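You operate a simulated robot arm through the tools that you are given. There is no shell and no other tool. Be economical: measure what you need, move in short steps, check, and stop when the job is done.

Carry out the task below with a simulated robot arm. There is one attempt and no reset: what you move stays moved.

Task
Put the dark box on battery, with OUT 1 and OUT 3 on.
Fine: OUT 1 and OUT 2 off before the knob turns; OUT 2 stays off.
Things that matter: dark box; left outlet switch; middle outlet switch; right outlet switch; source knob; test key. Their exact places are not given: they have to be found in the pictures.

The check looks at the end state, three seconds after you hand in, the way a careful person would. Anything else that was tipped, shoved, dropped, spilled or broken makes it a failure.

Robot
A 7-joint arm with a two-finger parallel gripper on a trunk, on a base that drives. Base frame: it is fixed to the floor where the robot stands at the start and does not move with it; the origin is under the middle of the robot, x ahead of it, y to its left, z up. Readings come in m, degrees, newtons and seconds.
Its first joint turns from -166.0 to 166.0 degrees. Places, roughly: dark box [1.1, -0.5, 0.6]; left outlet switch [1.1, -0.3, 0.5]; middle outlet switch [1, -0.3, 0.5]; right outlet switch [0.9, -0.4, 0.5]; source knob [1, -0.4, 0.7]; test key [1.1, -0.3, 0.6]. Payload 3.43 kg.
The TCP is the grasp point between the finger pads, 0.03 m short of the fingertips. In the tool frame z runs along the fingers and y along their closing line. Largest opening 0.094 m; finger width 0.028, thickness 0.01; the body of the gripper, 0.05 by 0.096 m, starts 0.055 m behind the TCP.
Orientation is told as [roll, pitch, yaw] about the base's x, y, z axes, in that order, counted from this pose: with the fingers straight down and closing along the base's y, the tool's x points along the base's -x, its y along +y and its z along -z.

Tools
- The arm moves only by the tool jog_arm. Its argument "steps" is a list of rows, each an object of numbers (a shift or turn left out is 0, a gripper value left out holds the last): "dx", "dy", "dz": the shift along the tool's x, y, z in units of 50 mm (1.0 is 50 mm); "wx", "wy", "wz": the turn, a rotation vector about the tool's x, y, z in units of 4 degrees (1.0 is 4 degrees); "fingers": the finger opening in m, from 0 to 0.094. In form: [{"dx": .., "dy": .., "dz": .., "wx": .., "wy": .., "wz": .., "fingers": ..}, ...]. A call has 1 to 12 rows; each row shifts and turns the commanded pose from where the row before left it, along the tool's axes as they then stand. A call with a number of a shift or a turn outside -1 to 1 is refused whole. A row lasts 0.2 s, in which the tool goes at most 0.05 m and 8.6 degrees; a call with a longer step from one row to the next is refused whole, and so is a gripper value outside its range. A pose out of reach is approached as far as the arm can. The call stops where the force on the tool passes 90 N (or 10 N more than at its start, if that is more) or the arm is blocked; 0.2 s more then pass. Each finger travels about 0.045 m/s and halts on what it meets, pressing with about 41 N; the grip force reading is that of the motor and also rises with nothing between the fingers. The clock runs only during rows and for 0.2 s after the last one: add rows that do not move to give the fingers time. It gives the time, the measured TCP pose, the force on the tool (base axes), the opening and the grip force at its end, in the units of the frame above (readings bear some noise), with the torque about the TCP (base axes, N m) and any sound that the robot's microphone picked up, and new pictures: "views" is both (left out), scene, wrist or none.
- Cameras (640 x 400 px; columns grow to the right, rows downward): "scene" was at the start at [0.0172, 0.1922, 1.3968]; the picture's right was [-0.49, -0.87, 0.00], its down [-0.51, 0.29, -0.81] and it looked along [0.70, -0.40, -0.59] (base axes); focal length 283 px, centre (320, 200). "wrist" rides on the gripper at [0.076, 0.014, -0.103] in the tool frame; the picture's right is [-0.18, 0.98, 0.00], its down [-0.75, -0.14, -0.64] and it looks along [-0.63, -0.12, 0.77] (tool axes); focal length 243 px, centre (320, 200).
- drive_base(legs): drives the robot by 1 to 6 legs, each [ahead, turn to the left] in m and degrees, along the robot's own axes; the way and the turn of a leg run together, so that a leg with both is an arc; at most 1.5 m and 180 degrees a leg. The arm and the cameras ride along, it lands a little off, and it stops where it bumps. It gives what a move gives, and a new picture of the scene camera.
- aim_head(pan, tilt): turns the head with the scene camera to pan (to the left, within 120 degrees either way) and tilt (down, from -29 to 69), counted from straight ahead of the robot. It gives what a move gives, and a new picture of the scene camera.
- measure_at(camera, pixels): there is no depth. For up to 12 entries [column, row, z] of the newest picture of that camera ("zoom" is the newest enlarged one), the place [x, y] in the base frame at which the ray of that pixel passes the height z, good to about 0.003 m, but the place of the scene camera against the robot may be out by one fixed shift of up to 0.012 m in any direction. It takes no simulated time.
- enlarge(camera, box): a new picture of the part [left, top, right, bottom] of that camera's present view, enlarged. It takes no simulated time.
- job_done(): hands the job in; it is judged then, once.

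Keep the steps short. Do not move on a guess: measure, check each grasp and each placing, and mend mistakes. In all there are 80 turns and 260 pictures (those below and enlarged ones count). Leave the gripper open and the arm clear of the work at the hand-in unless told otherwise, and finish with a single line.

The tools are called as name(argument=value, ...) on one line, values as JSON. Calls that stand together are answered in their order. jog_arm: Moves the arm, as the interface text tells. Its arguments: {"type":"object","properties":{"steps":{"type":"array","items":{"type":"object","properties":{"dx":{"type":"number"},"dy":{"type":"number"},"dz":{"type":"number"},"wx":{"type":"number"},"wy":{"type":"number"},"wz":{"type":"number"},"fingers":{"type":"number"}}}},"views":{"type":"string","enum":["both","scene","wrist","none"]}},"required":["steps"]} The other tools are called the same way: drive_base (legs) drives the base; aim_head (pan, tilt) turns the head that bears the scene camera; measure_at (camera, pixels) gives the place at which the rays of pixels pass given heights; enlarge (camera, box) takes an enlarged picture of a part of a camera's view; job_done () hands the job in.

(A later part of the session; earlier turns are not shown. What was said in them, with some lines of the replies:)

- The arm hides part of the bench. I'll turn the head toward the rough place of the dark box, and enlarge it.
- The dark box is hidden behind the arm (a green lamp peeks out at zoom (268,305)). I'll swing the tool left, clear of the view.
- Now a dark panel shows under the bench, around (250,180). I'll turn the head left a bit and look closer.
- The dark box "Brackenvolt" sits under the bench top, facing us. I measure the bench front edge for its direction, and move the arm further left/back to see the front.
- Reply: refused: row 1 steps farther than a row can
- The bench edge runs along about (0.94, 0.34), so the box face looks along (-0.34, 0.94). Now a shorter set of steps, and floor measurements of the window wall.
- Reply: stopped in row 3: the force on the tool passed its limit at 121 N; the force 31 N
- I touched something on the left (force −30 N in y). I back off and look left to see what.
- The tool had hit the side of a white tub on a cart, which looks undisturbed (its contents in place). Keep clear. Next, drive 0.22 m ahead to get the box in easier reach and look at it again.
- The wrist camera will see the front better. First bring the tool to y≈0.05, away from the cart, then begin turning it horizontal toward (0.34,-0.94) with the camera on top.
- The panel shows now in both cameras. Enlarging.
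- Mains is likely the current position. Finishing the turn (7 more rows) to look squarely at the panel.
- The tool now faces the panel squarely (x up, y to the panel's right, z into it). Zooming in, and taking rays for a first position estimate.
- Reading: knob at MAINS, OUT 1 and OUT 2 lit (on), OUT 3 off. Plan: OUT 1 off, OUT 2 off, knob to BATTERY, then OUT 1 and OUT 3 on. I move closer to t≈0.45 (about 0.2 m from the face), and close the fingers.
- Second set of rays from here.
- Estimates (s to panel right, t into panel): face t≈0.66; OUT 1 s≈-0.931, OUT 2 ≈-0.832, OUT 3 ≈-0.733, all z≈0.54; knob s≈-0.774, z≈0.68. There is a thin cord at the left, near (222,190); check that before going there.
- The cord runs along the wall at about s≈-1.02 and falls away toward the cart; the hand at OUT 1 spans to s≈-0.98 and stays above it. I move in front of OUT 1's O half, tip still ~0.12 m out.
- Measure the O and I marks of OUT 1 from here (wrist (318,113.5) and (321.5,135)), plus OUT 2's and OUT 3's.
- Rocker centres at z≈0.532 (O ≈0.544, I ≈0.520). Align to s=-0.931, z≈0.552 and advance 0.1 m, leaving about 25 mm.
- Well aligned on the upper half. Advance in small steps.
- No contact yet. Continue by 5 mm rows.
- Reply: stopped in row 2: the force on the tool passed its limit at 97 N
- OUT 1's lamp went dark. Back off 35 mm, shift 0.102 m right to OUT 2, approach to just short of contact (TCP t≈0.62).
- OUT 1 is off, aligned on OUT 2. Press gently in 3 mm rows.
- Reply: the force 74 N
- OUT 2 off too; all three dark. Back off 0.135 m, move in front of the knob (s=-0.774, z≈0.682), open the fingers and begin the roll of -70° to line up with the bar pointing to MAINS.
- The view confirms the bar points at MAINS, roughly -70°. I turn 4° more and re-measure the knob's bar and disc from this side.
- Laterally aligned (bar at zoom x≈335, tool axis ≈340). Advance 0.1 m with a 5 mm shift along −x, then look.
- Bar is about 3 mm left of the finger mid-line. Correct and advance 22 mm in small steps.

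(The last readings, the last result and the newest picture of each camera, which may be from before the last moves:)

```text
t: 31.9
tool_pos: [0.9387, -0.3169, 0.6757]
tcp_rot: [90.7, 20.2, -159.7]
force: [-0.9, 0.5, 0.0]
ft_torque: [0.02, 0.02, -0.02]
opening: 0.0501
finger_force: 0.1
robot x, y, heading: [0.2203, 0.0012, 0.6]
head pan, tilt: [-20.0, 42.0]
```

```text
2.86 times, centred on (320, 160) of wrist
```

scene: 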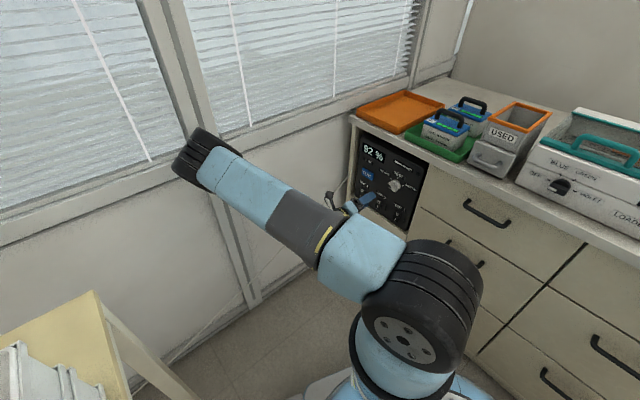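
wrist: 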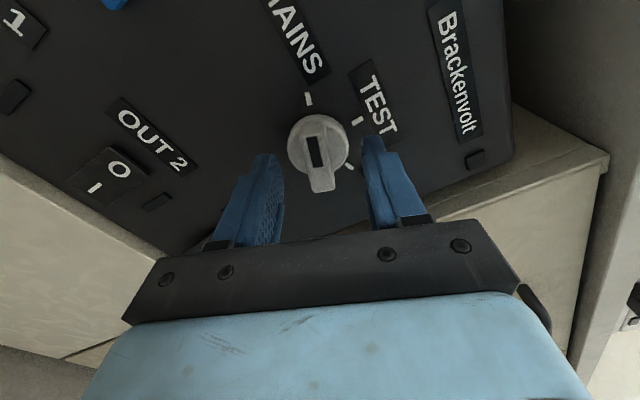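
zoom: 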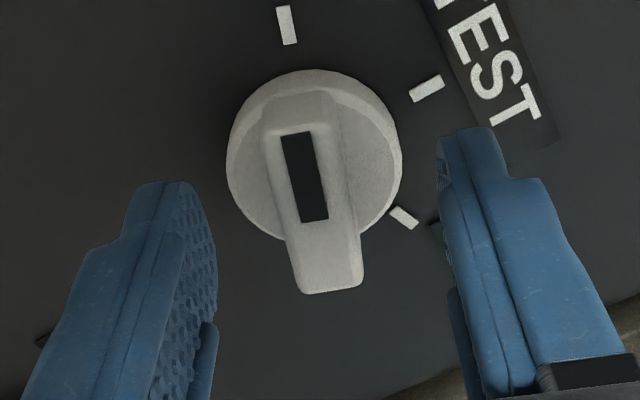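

The bar sits between the fingers, just past the tips. Advance 8 mm more in 2 mm rows, minding force.

jog_arm(steps=[{"dz": 0.04}, {"dz": 0.04}, {"dz": 0.04}, {"dz": 0.04}], views="none")

enlarge(camera="wrist", box=[208, 90, 432, 230])

```text
t: 32.9
tool_pos: [0.9402, -0.324, 0.6776]
tcp_rot: [90.7, 20.3, -159.7]
force: [-0.2, 0.9, 0.3]
ft_torque: [0.0, 0.02, 0.0]
opening: 0.0499
finger_force: 0.0
robot x, y, heading: [0.2183, -0.0013, 0.3]
head pan, tilt: [-20.0, 42.0]
```

```text
2.86 times, centred on (320, 160) of wrist
```

zoom: 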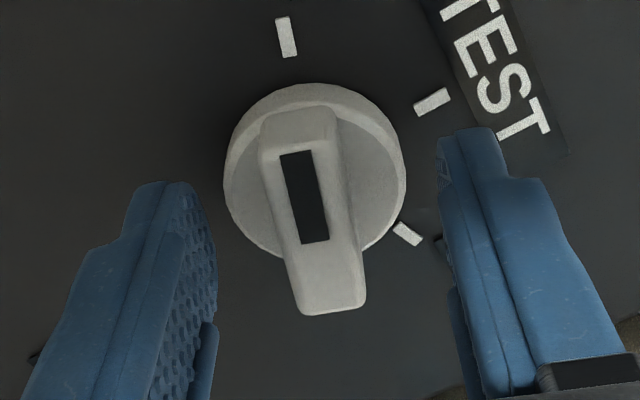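

Close the fingers slowly and read the opening (bar ≈0.015, disc ≈0.037).

jog_arm(steps=[{"fingers": 0.04}, {"fingers": 0.03}, {"fingers": 0.02}, {"fingers": 0.01}, {"fingers": 0.0}, {"fingers": 0.0}], views="none")

enlarge(camera="wrist", box=[208, 90, 432, 230])

```text
t: 34.3
tool_pos: [0.9404, -0.3234, 0.6756]
tcp_rot: [90.7, 20.3, -159.7]
force: [3.6, 1.6, -12.6]
ft_torque: [0.91, 0.31, 0.33]
opening: 0.0158
finger_force: 44.9
robot x, y, heading: [0.2174, -0.0024, 0.1]
head pan, tilt: [-20.0, 42.0]
```

```text
2.86 times, centred on (320, 160) of wrist
```

zoom: 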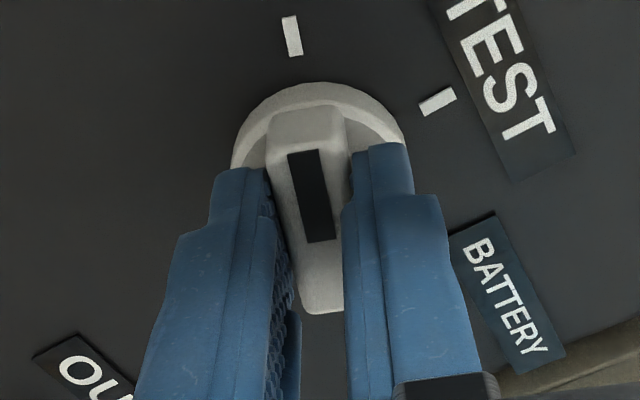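

Bar gripped at 15.8 mm. Turn clockwise 32° first and check the forces.

jog_arm(steps=[{"dy": -0.03, "wz": 1}, {"wz": 1}, {"wz": 1}, {"wz": 1}, {"wz": 1}, {"wz": 1}, {"wz": 1}, {"wz": 1}], views="wrist")

```text
t: 36.1
tool_pos: [0.9394, -0.324, 0.6769]
tcp_rot: [91.4, 52.3, -158.9]
force: [-9.9, 9.7, 14.4]
ft_torque: [0.61, 0.26, -0.22]
opening: 0.0159
finger_force: 44.9
robot x, y, heading: [0.2228, -0.0003, 0.3]
head pan, tilt: [-20.0, 42.0]
```

wrist: 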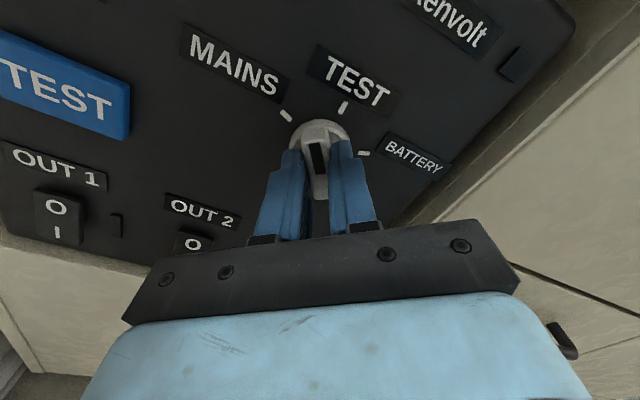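

The knob is turning with it; forces are mild. Continue 40°.

jog_arm(steps=[{"wz": 1, "dx": 0.02, "dz": -0.02}, {"wz": 1, "dx": 0.02}, {"wz": 1}, {"wz": 1}, {"wz": 1}, {"wz": 1}, {"wz": 1}, {"wz": 1}, {"wz": 1}, {"wz": 1}], views="wrist")

```text
t: 38.3
tool_pos: [0.9389, -0.3233, 0.6775]
tcp_rot: [-107.3, 87.6, 2.5]
force: [-45.5, -15.3, 1.6]
ft_torque: [0.62, 0.38, -0.57]
opening: 0.0158
finger_force: 45.2
robot x, y, heading: [0.2191, 0.0009, 0.5]
head pan, tilt: [-20.0, 42.0]
```

wrist: 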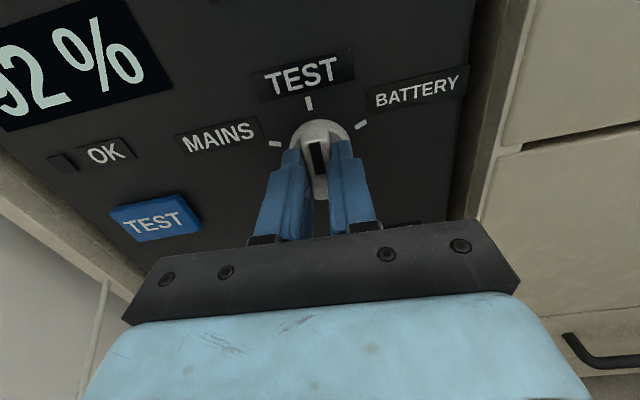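

At TEST now; a 48 N sideways pull to the right means the tool axis is a few mm left of the knob axis. Shift 2 mm right and read.

jog_arm(steps=[{"dy": 0.04}, {}], views="none")

```text
t: 38.9
tool_pos: [0.9386, -0.3256, 0.6778]
tcp_rot: [-107.9, 87.6, 2.1]
force: [-33.7, -21.5, -1.2]
ft_torque: [1.03, 0.51, -0.24]
opening: 0.0159
finger_force: 44.7
robot x, y, heading: [0.2204, -0.0028, 0.3]
head pan, tilt: [-20.0, 42.0]
```

jog_arm(steps=[{"dy": 0.08}, {"wz": 1, "dy": 0.04}, {"wz": 1}, {"wz": 1}, {"wz": 1}, {"wz": 1}, {"wz": 1}], views="wrist")

```text
t: 40.5
tool_pos: [0.9369, -0.3243, 0.6772]
tcp_rot: [-92.0, 63.6, 18.6]
force: [49.8, -14.0, 12.5]
ft_torque: [0.08, -0.09, 1.02]
opening: 0.0158
finger_force: 44.6
robot x, y, heading: [0.2172, -0.0011, 0.8]
head pan, tilt: [-20.0, 42.0]
```

wrist: 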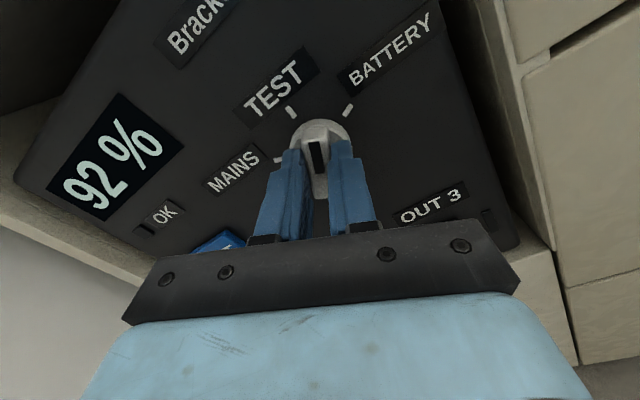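

Now the pull is to the left (over-corrected). Shift ~4 mm left and continue turning.

jog_arm(steps=[{"dx": -0.03, "dy": -0.08}, {"wz": 1}, {"wz": 1}, {"wz": 1}, {"wz": 1}, {"wz": 1}, {"wz": 1}], views="wrist")

```text
t: 42.1
tool_pos: [0.9369, -0.324, 0.6767]
tcp_rot: [-91.0, 39.7, 19.4]
force: [-6.7, -5.3, 4.2]
ft_torque: [-0.9, -0.35, -1.28]
opening: 0.016
finger_force: 45.0
robot x, y, heading: [0.2166, 0.0009, 0.5]
head pan, tilt: [-20.0, 42.0]
```

wrist: 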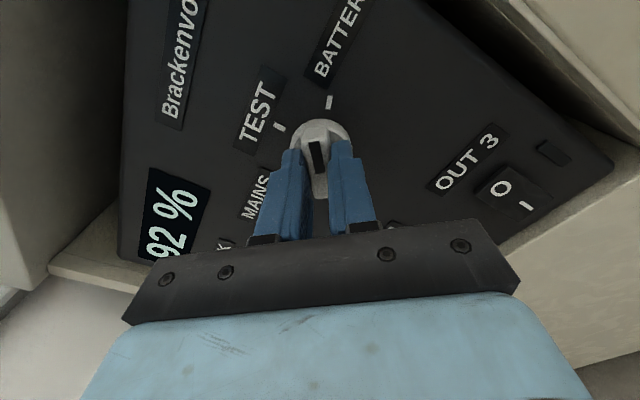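

About 20° left to the BATTERY tick. Four rows more.

jog_arm(steps=[{"wz": 1}, {"wz": 1}, {"wz": 1}, {"wz": 1}, {}], views="wrist")

enlarge(camera="wrist", box=[208, 60, 432, 200])

```text
t: 43.3
tool_pos: [0.9354, -0.3243, 0.6772]
tcp_rot: [-90.7, 23.7, 19.6]
force: [-33.3, 5.7, -15.6]
ft_torque: [0.45, 0.19, -1.16]
opening: 0.0157
finger_force: 44.9
robot x, y, heading: [0.2165, -0.0, 0.4]
head pan, tilt: [-20.0, 42.0]
```

wrist: 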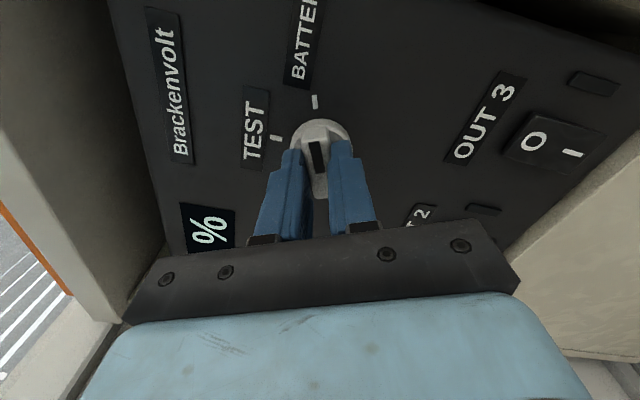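

```text
2.86 times, centred on (320, 130) of wrist
```

zoom: 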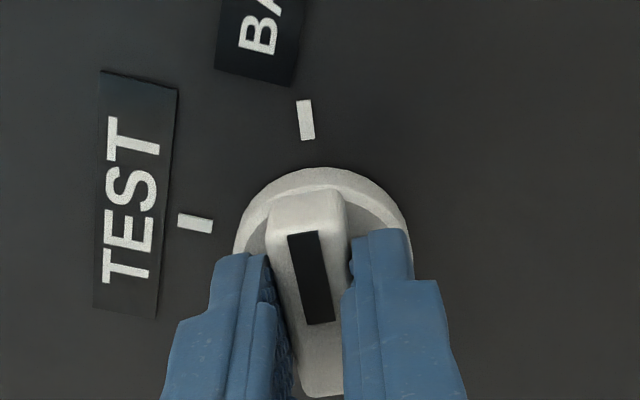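

Compared with the MAINS start picture (tick at −11° from knob centre), here it is −7°, so one more row of 4°.

jog_arm(steps=[{"wz": 1}, {}], views="none")

enlarge(camera="wrist", box=[208, 60, 432, 200])

```text
t: 43.9
tool_pos: [0.9376, -0.3248, 0.6763]
tcp_rot: [-90.6, 19.9, 19.7]
force: [-40.4, 9.1, -28.3]
ft_torque: [0.87, 0.54, -0.95]
opening: 0.016
finger_force: 45.7
robot x, y, heading: [0.2189, 0.0014, 0.6]
head pan, tilt: [-20.0, 42.0]
```

```text
2.86 times, centred on (320, 130) of wrist
```

zoom: 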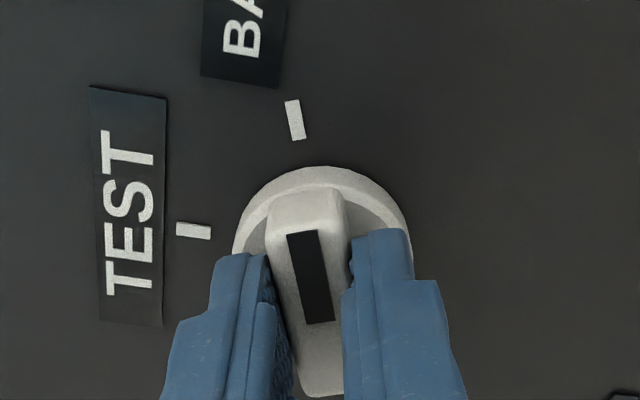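

Pointer on BATTERY. Relax the side force a little, open the fingers, and back out.

jog_arm(steps=[{"dx": 0.05, "dy": 0.08}, {"fingers": 0.03}, {"fingers": 0.05}, {"fingers": 0.05}, {"fingers": 0.05}], views="none")

jog_arm(steps=[{"dz": -0.3}, {"dz": -0.7}, {"dz": -0.8}, {"dz": -0.8}], views="wrist")

enlarge(camera="wrist", box=[160, 0, 480, 200])

```text
t: 45.1
tool_pos: [0.9347, -0.3246, 0.674]
tcp_rot: [-90.9, 19.7, 19.7]
force: [0.4, 0.5, -1.1]
ft_torque: [-0.02, -0.04, 0.0]
opening: 0.0499
finger_force: 0.1
robot x, y, heading: [0.2202, -0.0011, 0.2]
head pan, tilt: [-20.0, 42.0]
```

```text
t: 46.1
tool_pos: [0.8924, -0.2011, 0.6727]
tcp_rot: [-90.9, 19.7, 19.7]
force: [0.0, -0.3, -0.2]
ft_torque: [0.0, 0.01, 0.03]
opening: 0.0498
finger_force: 0.0
robot x, y, heading: [0.2209, -0.0011, 0.3]
head pan, tilt: [-20.0, 42.0]
```

wrist: 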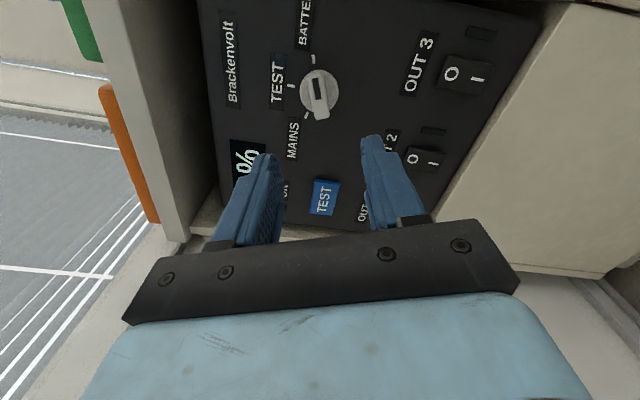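

```text
2.00 times, centred on (320, 100) of wrist
```

zoom: 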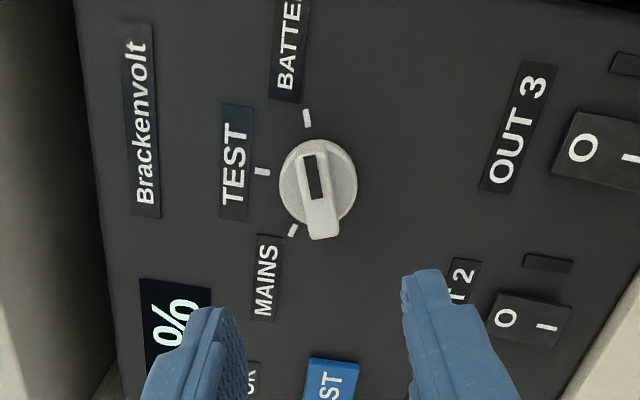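

Knob reads BATTERY. Roll back 70° and close the fingers.

jog_arm(steps=[{"wz": -1, "fingers": 0.0}, {"wz": -1}, {"wz": -1}, {"wz": -1}, {"wz": -1}, {"wz": -1}, {"wz": -1}, {"wz": -1}, {"wz": -1}], views="none")

jog_arm(steps=[{"wz": -1}, {"wz": -1}, {"wz": -1}, {"wz": -1}, {"wz": -1}, {"wz": -1}, {"wz": -1}, {"wz": -1}, {"wz": -0.5}], views="wrist")

enlarge(camera="wrist", box=[160, 0, 480, 200])

```text
t: 48.1
tool_pos: [0.8903, -0.203, 0.6737]
tcp_rot: [-91.3, 55.8, 19.0]
force: [-0.2, 0.1, -0.7]
ft_torque: [-0.01, 0.02, 0.0]
opening: 0.0001
finger_force: 33.0
robot x, y, heading: [0.2217, -0.0024, 0.6]
head pan, tilt: [-20.0, 42.0]
```

```text
t: 50.1
tool_pos: [0.8894, -0.2034, 0.6741]
tcp_rot: [-161.9, 89.3, -51.8]
force: [0.3, -0.3, -0.8]
ft_torque: [0.0, 0.03, 0.02]
opening: 0.0
finger_force: 33.0
robot x, y, heading: [0.2175, 0.0015, 0.5]
head pan, tilt: [-20.0, 42.0]
```

wrist: 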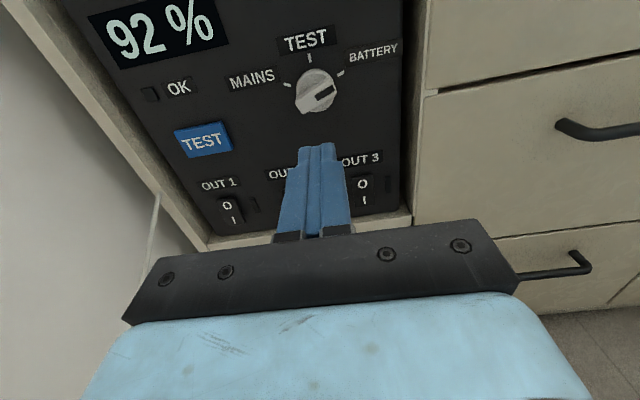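

```text
2.00 times, centred on (320, 100) of wrist
```

zoom: 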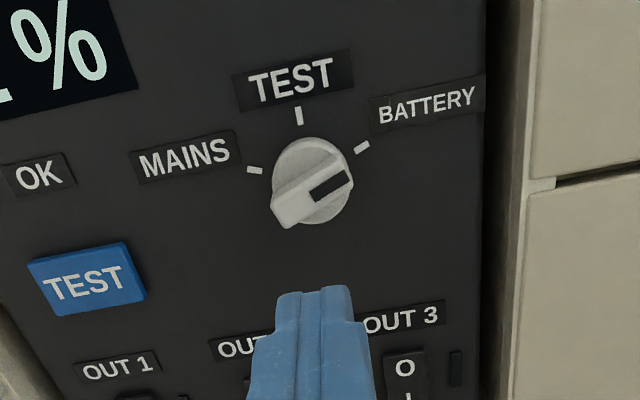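

BATTERY confirmed. Now to OUT 3's I half: s=-0.734, z=0.512, then forward to TCP t≈0.60.

jog_arm(steps=[{"dx": -0.81, "dy": 0.16}, {"dx": -0.81, "dy": 0.16}, {"dx": -0.81, "dy": 0.16}, {"dx": -0.81, "dy": 0.16}, {"dz": 0.8}, {"dz": 0.8}, {"dz": 0.4}], views="both")

enlarge(camera="wrist", box=[208, 60, 432, 200])

```text
t: 51.7
tool_pos: [0.8983, -0.3088, 0.5127]
tcp_rot: [-160.9, 89.2, -50.8]
force: [-0.3, -0.7, 0.2]
ft_torque: [-0.01, 0.01, -0.01]
opening: 0.0002
finger_force: 32.7
robot x, y, heading: [0.2158, 0.0006, 0.5]
head pan, tilt: [-20.0, 42.0]
```

scene: 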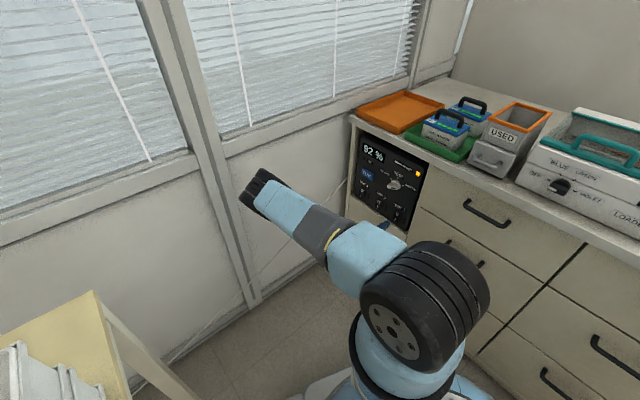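
wrist: 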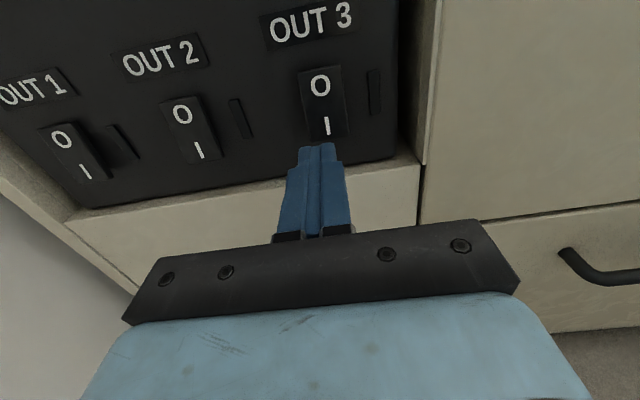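

```text
2.86 times, centred on (320, 130) of wrist
```

zoom: 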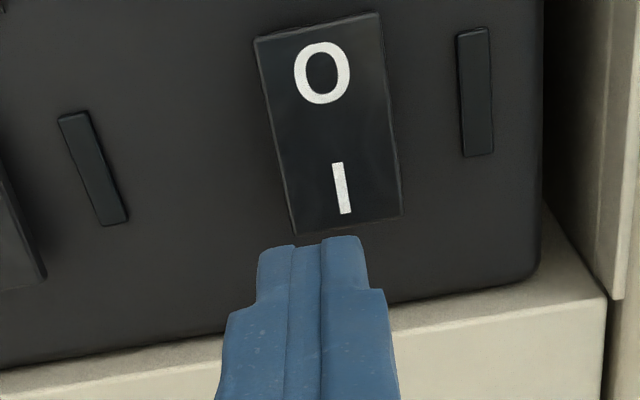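

Battery amber lamp is lit. I is ~5 mm to the right of the tip; shift right 5 mm and advance in small steps.

jog_arm(steps=[{"dy": 0.1, "dz": 0.25}, {"dz": 0.15}, {"dz": 0.08}, {"dz": 0.08}], views="wrist")

enlarge(camera="wrist", box=[208, 60, 432, 200])

```text
t: 52.7
tool_pos: [0.9007, -0.3373, 0.5122]
tcp_rot: [-161.2, 89.1, -51.2]
force: [-0.2, -0.5, 0.5]
ft_torque: [0.0, 0.03, 0.0]
opening: 0.0002
finger_force: 33.0
robot x, y, heading: [0.2163, -0.0005, 0.3]
head pan, tilt: [-20.0, 42.0]
```

wrist: 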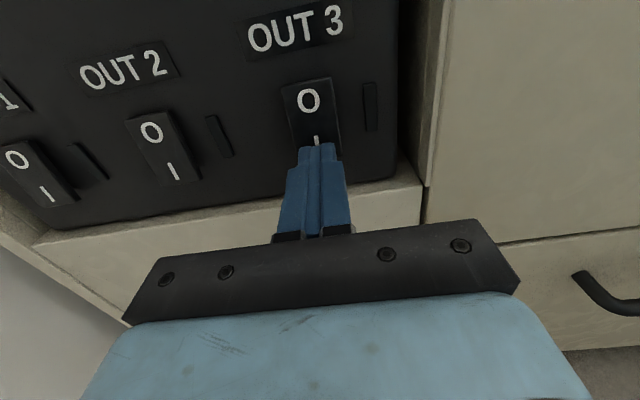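

```text
2.86 times, centred on (320, 130) of wrist
```

zoom: 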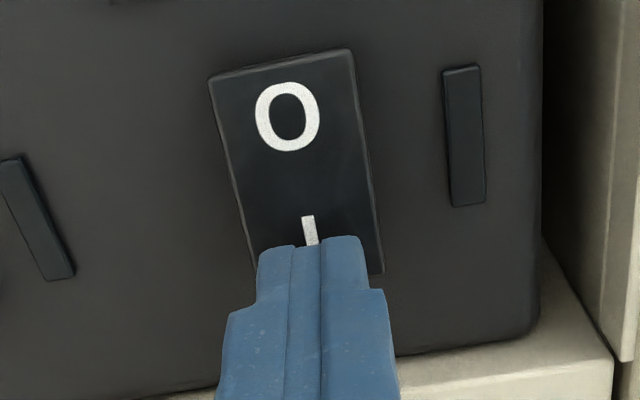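

Centred over I. Press in 2 mm rows.

jog_arm(steps=[{"dz": 0.05}, {"dz": 0.05}, {"dz": 0.04}, {"dz": 0.04}, {"dz": 0.03}], views="wrist")

```text
t: 53.9
tool_pos: [0.9038, -0.3467, 0.5126]
tcp_rot: [-160.1, 89.2, -50.0]
force: [-0.3, 1.6, -0.4]
ft_torque: [-0.02, 0.0, 0.0]
opening: 0.0001
finger_force: 32.8
robot x, y, heading: [0.2166, 0.0006, 0.7]
head pan, tilt: [-20.0, 42.0]
```

wrist: 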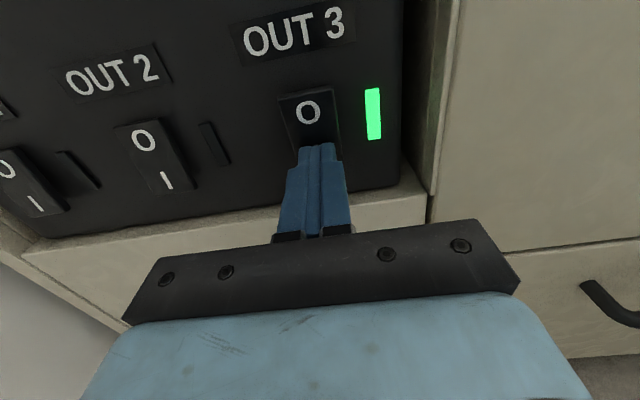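

OUT 3 is lit. Back off 45 mm, move 0.197 m left to OUT 1, advance again to t≈0.615.

jog_arm(steps=[{"dz": -0.9}, {"dy": -0.8}, {"dy": -0.8}, {"dy": -0.8}, {"dy": -0.8}, {"dy": -0.74}, {"dz": 0.5}], views="wrist")

enlarge(camera="wrist", box=[208, 60, 432, 200])

```text
t: 55.5
tool_pos: [1.0835, -0.2601, 0.5118]
tcp_rot: [-160.6, 89.1, -50.6]
force: [-0.9, 0.4, 1.0]
ft_torque: [0.0, 0.01, 0.0]
opening: 0.0
finger_force: 32.7
robot x, y, heading: [0.2202, 0.0043, 0.4]
head pan, tilt: [-20.0, 42.0]
```

wrist: 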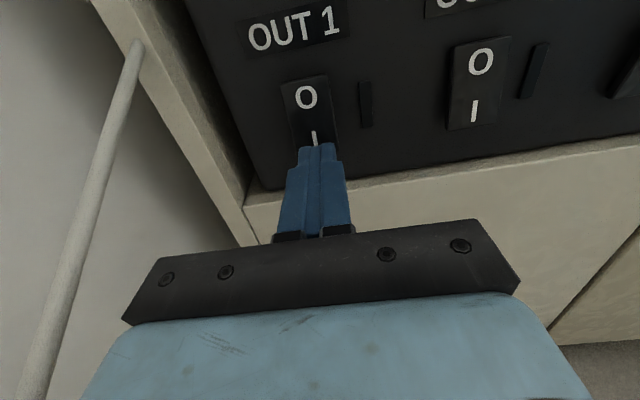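

```text
2.86 times, centred on (320, 130) of wrist
```

zoom: 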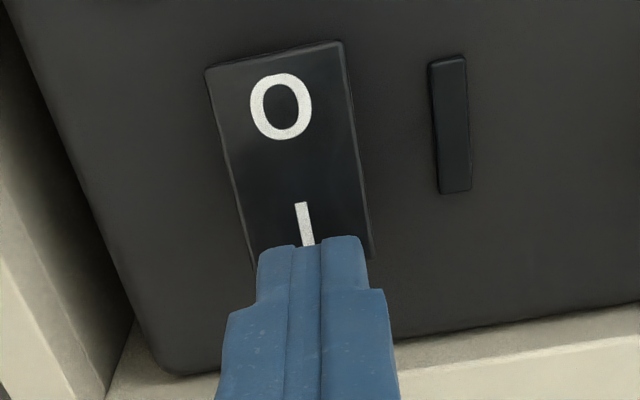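

Aligned on OUT 1's I; the cord stays clear to the left. Advance gently 21 mm.

jog_arm(steps=[{"dz": 0.1}, {"dz": 0.1}, {"dz": 0.07}, {"dz": 0.05}, {"dz": 0.05}, {"dz": 0.04}], views="wrist")

```text
t: 56.9
tool_pos: [1.0897, -0.2782, 0.5125]
tcp_rot: [-156.3, 89.2, -46.3]
force: [-29.0, 45.9, 4.9]
ft_torque: [-0.81, -0.42, -0.29]
opening: 0.0002
finger_force: 33.0
robot x, y, heading: [0.2157, 0.0006, 0.4]
head pan, tilt: [-20.0, 42.0]
```

wrist: 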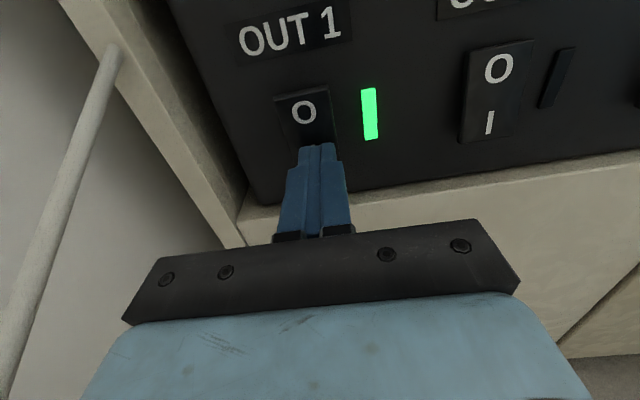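

OUT 1 lit. Back straight out, move up and right, and open the gripper for a final look.

jog_arm(steps=[{"dz": -0.9}, {"dz": -0.9}, {"dz": -0.9}, {"dz": -0.9}, {"dx": 0.6, "dy": 0.5, "dz": -0.5}, {"dx": 0.6, "dy": 0.5, "dz": -0.5, "fingers": 0.094}, {"dx": 0.6, "dy": 0.5, "dz": -0.5}, {"dx": 0.6, "dy": 0.3, "dz": -0.5}, {}, {}], views="both")

enlarge(camera="wrist", box=[160, 0, 480, 200])

enlarge(camera="scene", box=[330, 80, 522, 240])

```text
t: 59.1
tool_pos: [0.9071, -0.0472, 0.6279]
tcp_rot: [-160.4, 89.1, -50.5]
force: [-0.6, 0.0, -0.2]
ft_torque: [0.02, 0.0, 0.03]
opening: 0.0942
finger_force: 0.0
robot x, y, heading: [0.2199, -0.0023, 0.4]
head pan, tilt: [-20.0, 42.0]
```

scene: 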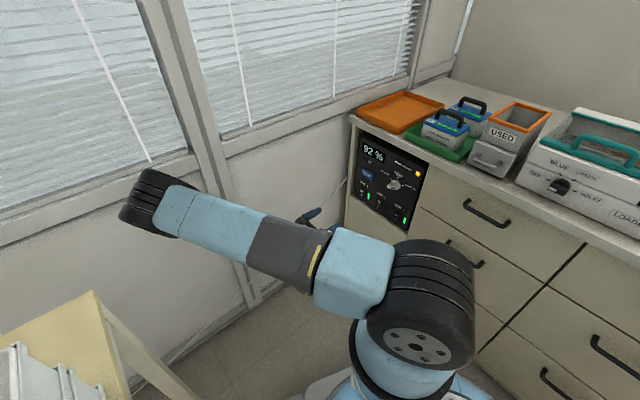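
wrist: 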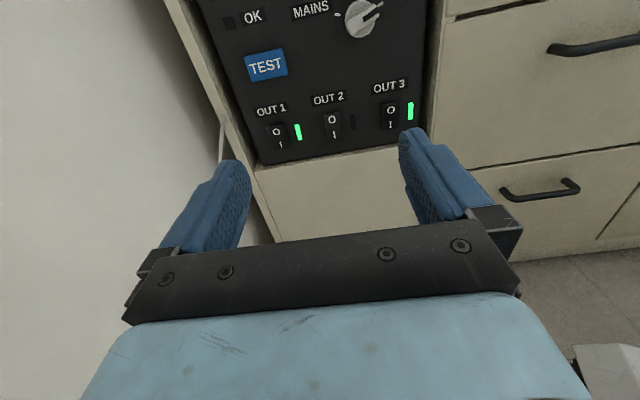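

```text
2.00 times, centred on (320, 100) of wrist
```

zoom: 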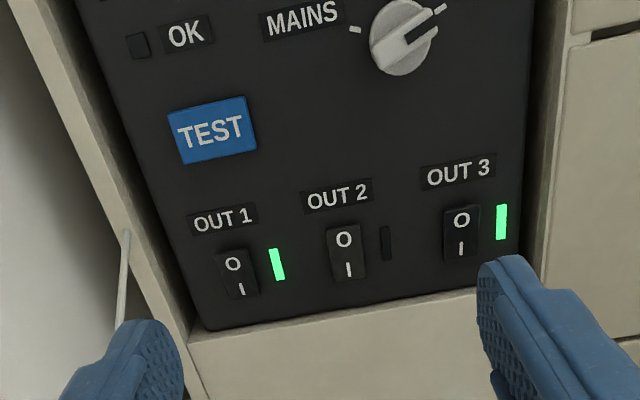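

```text
2.50 times, centred on (426, 160) of scene
```

zoom: 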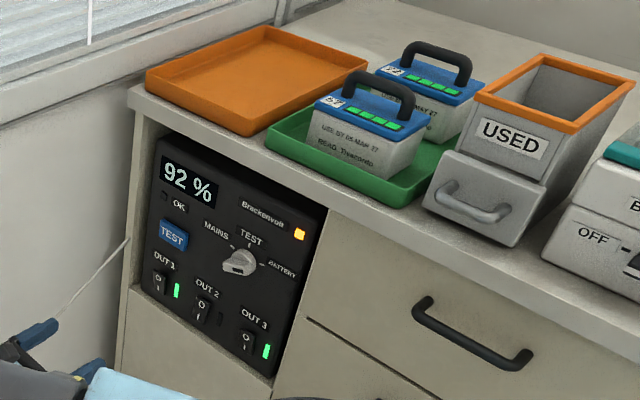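

OUT 1 and OUT 3 are lit and OUT 2 is dark. The knob is on BATTERY with the amber lamp on, and the gripper is open and clear, so I'm handing in.

job_done()

```text
The job is handed in.
```

The dark box is on BATTERY with OUT 1 and OUT 3 on and OUT 2 off; OUT 1 and OUT 2 were switched off before the knob turned, and early on the gripper bumped the white tub on the cart (about 121 N), which looked undisturbed.
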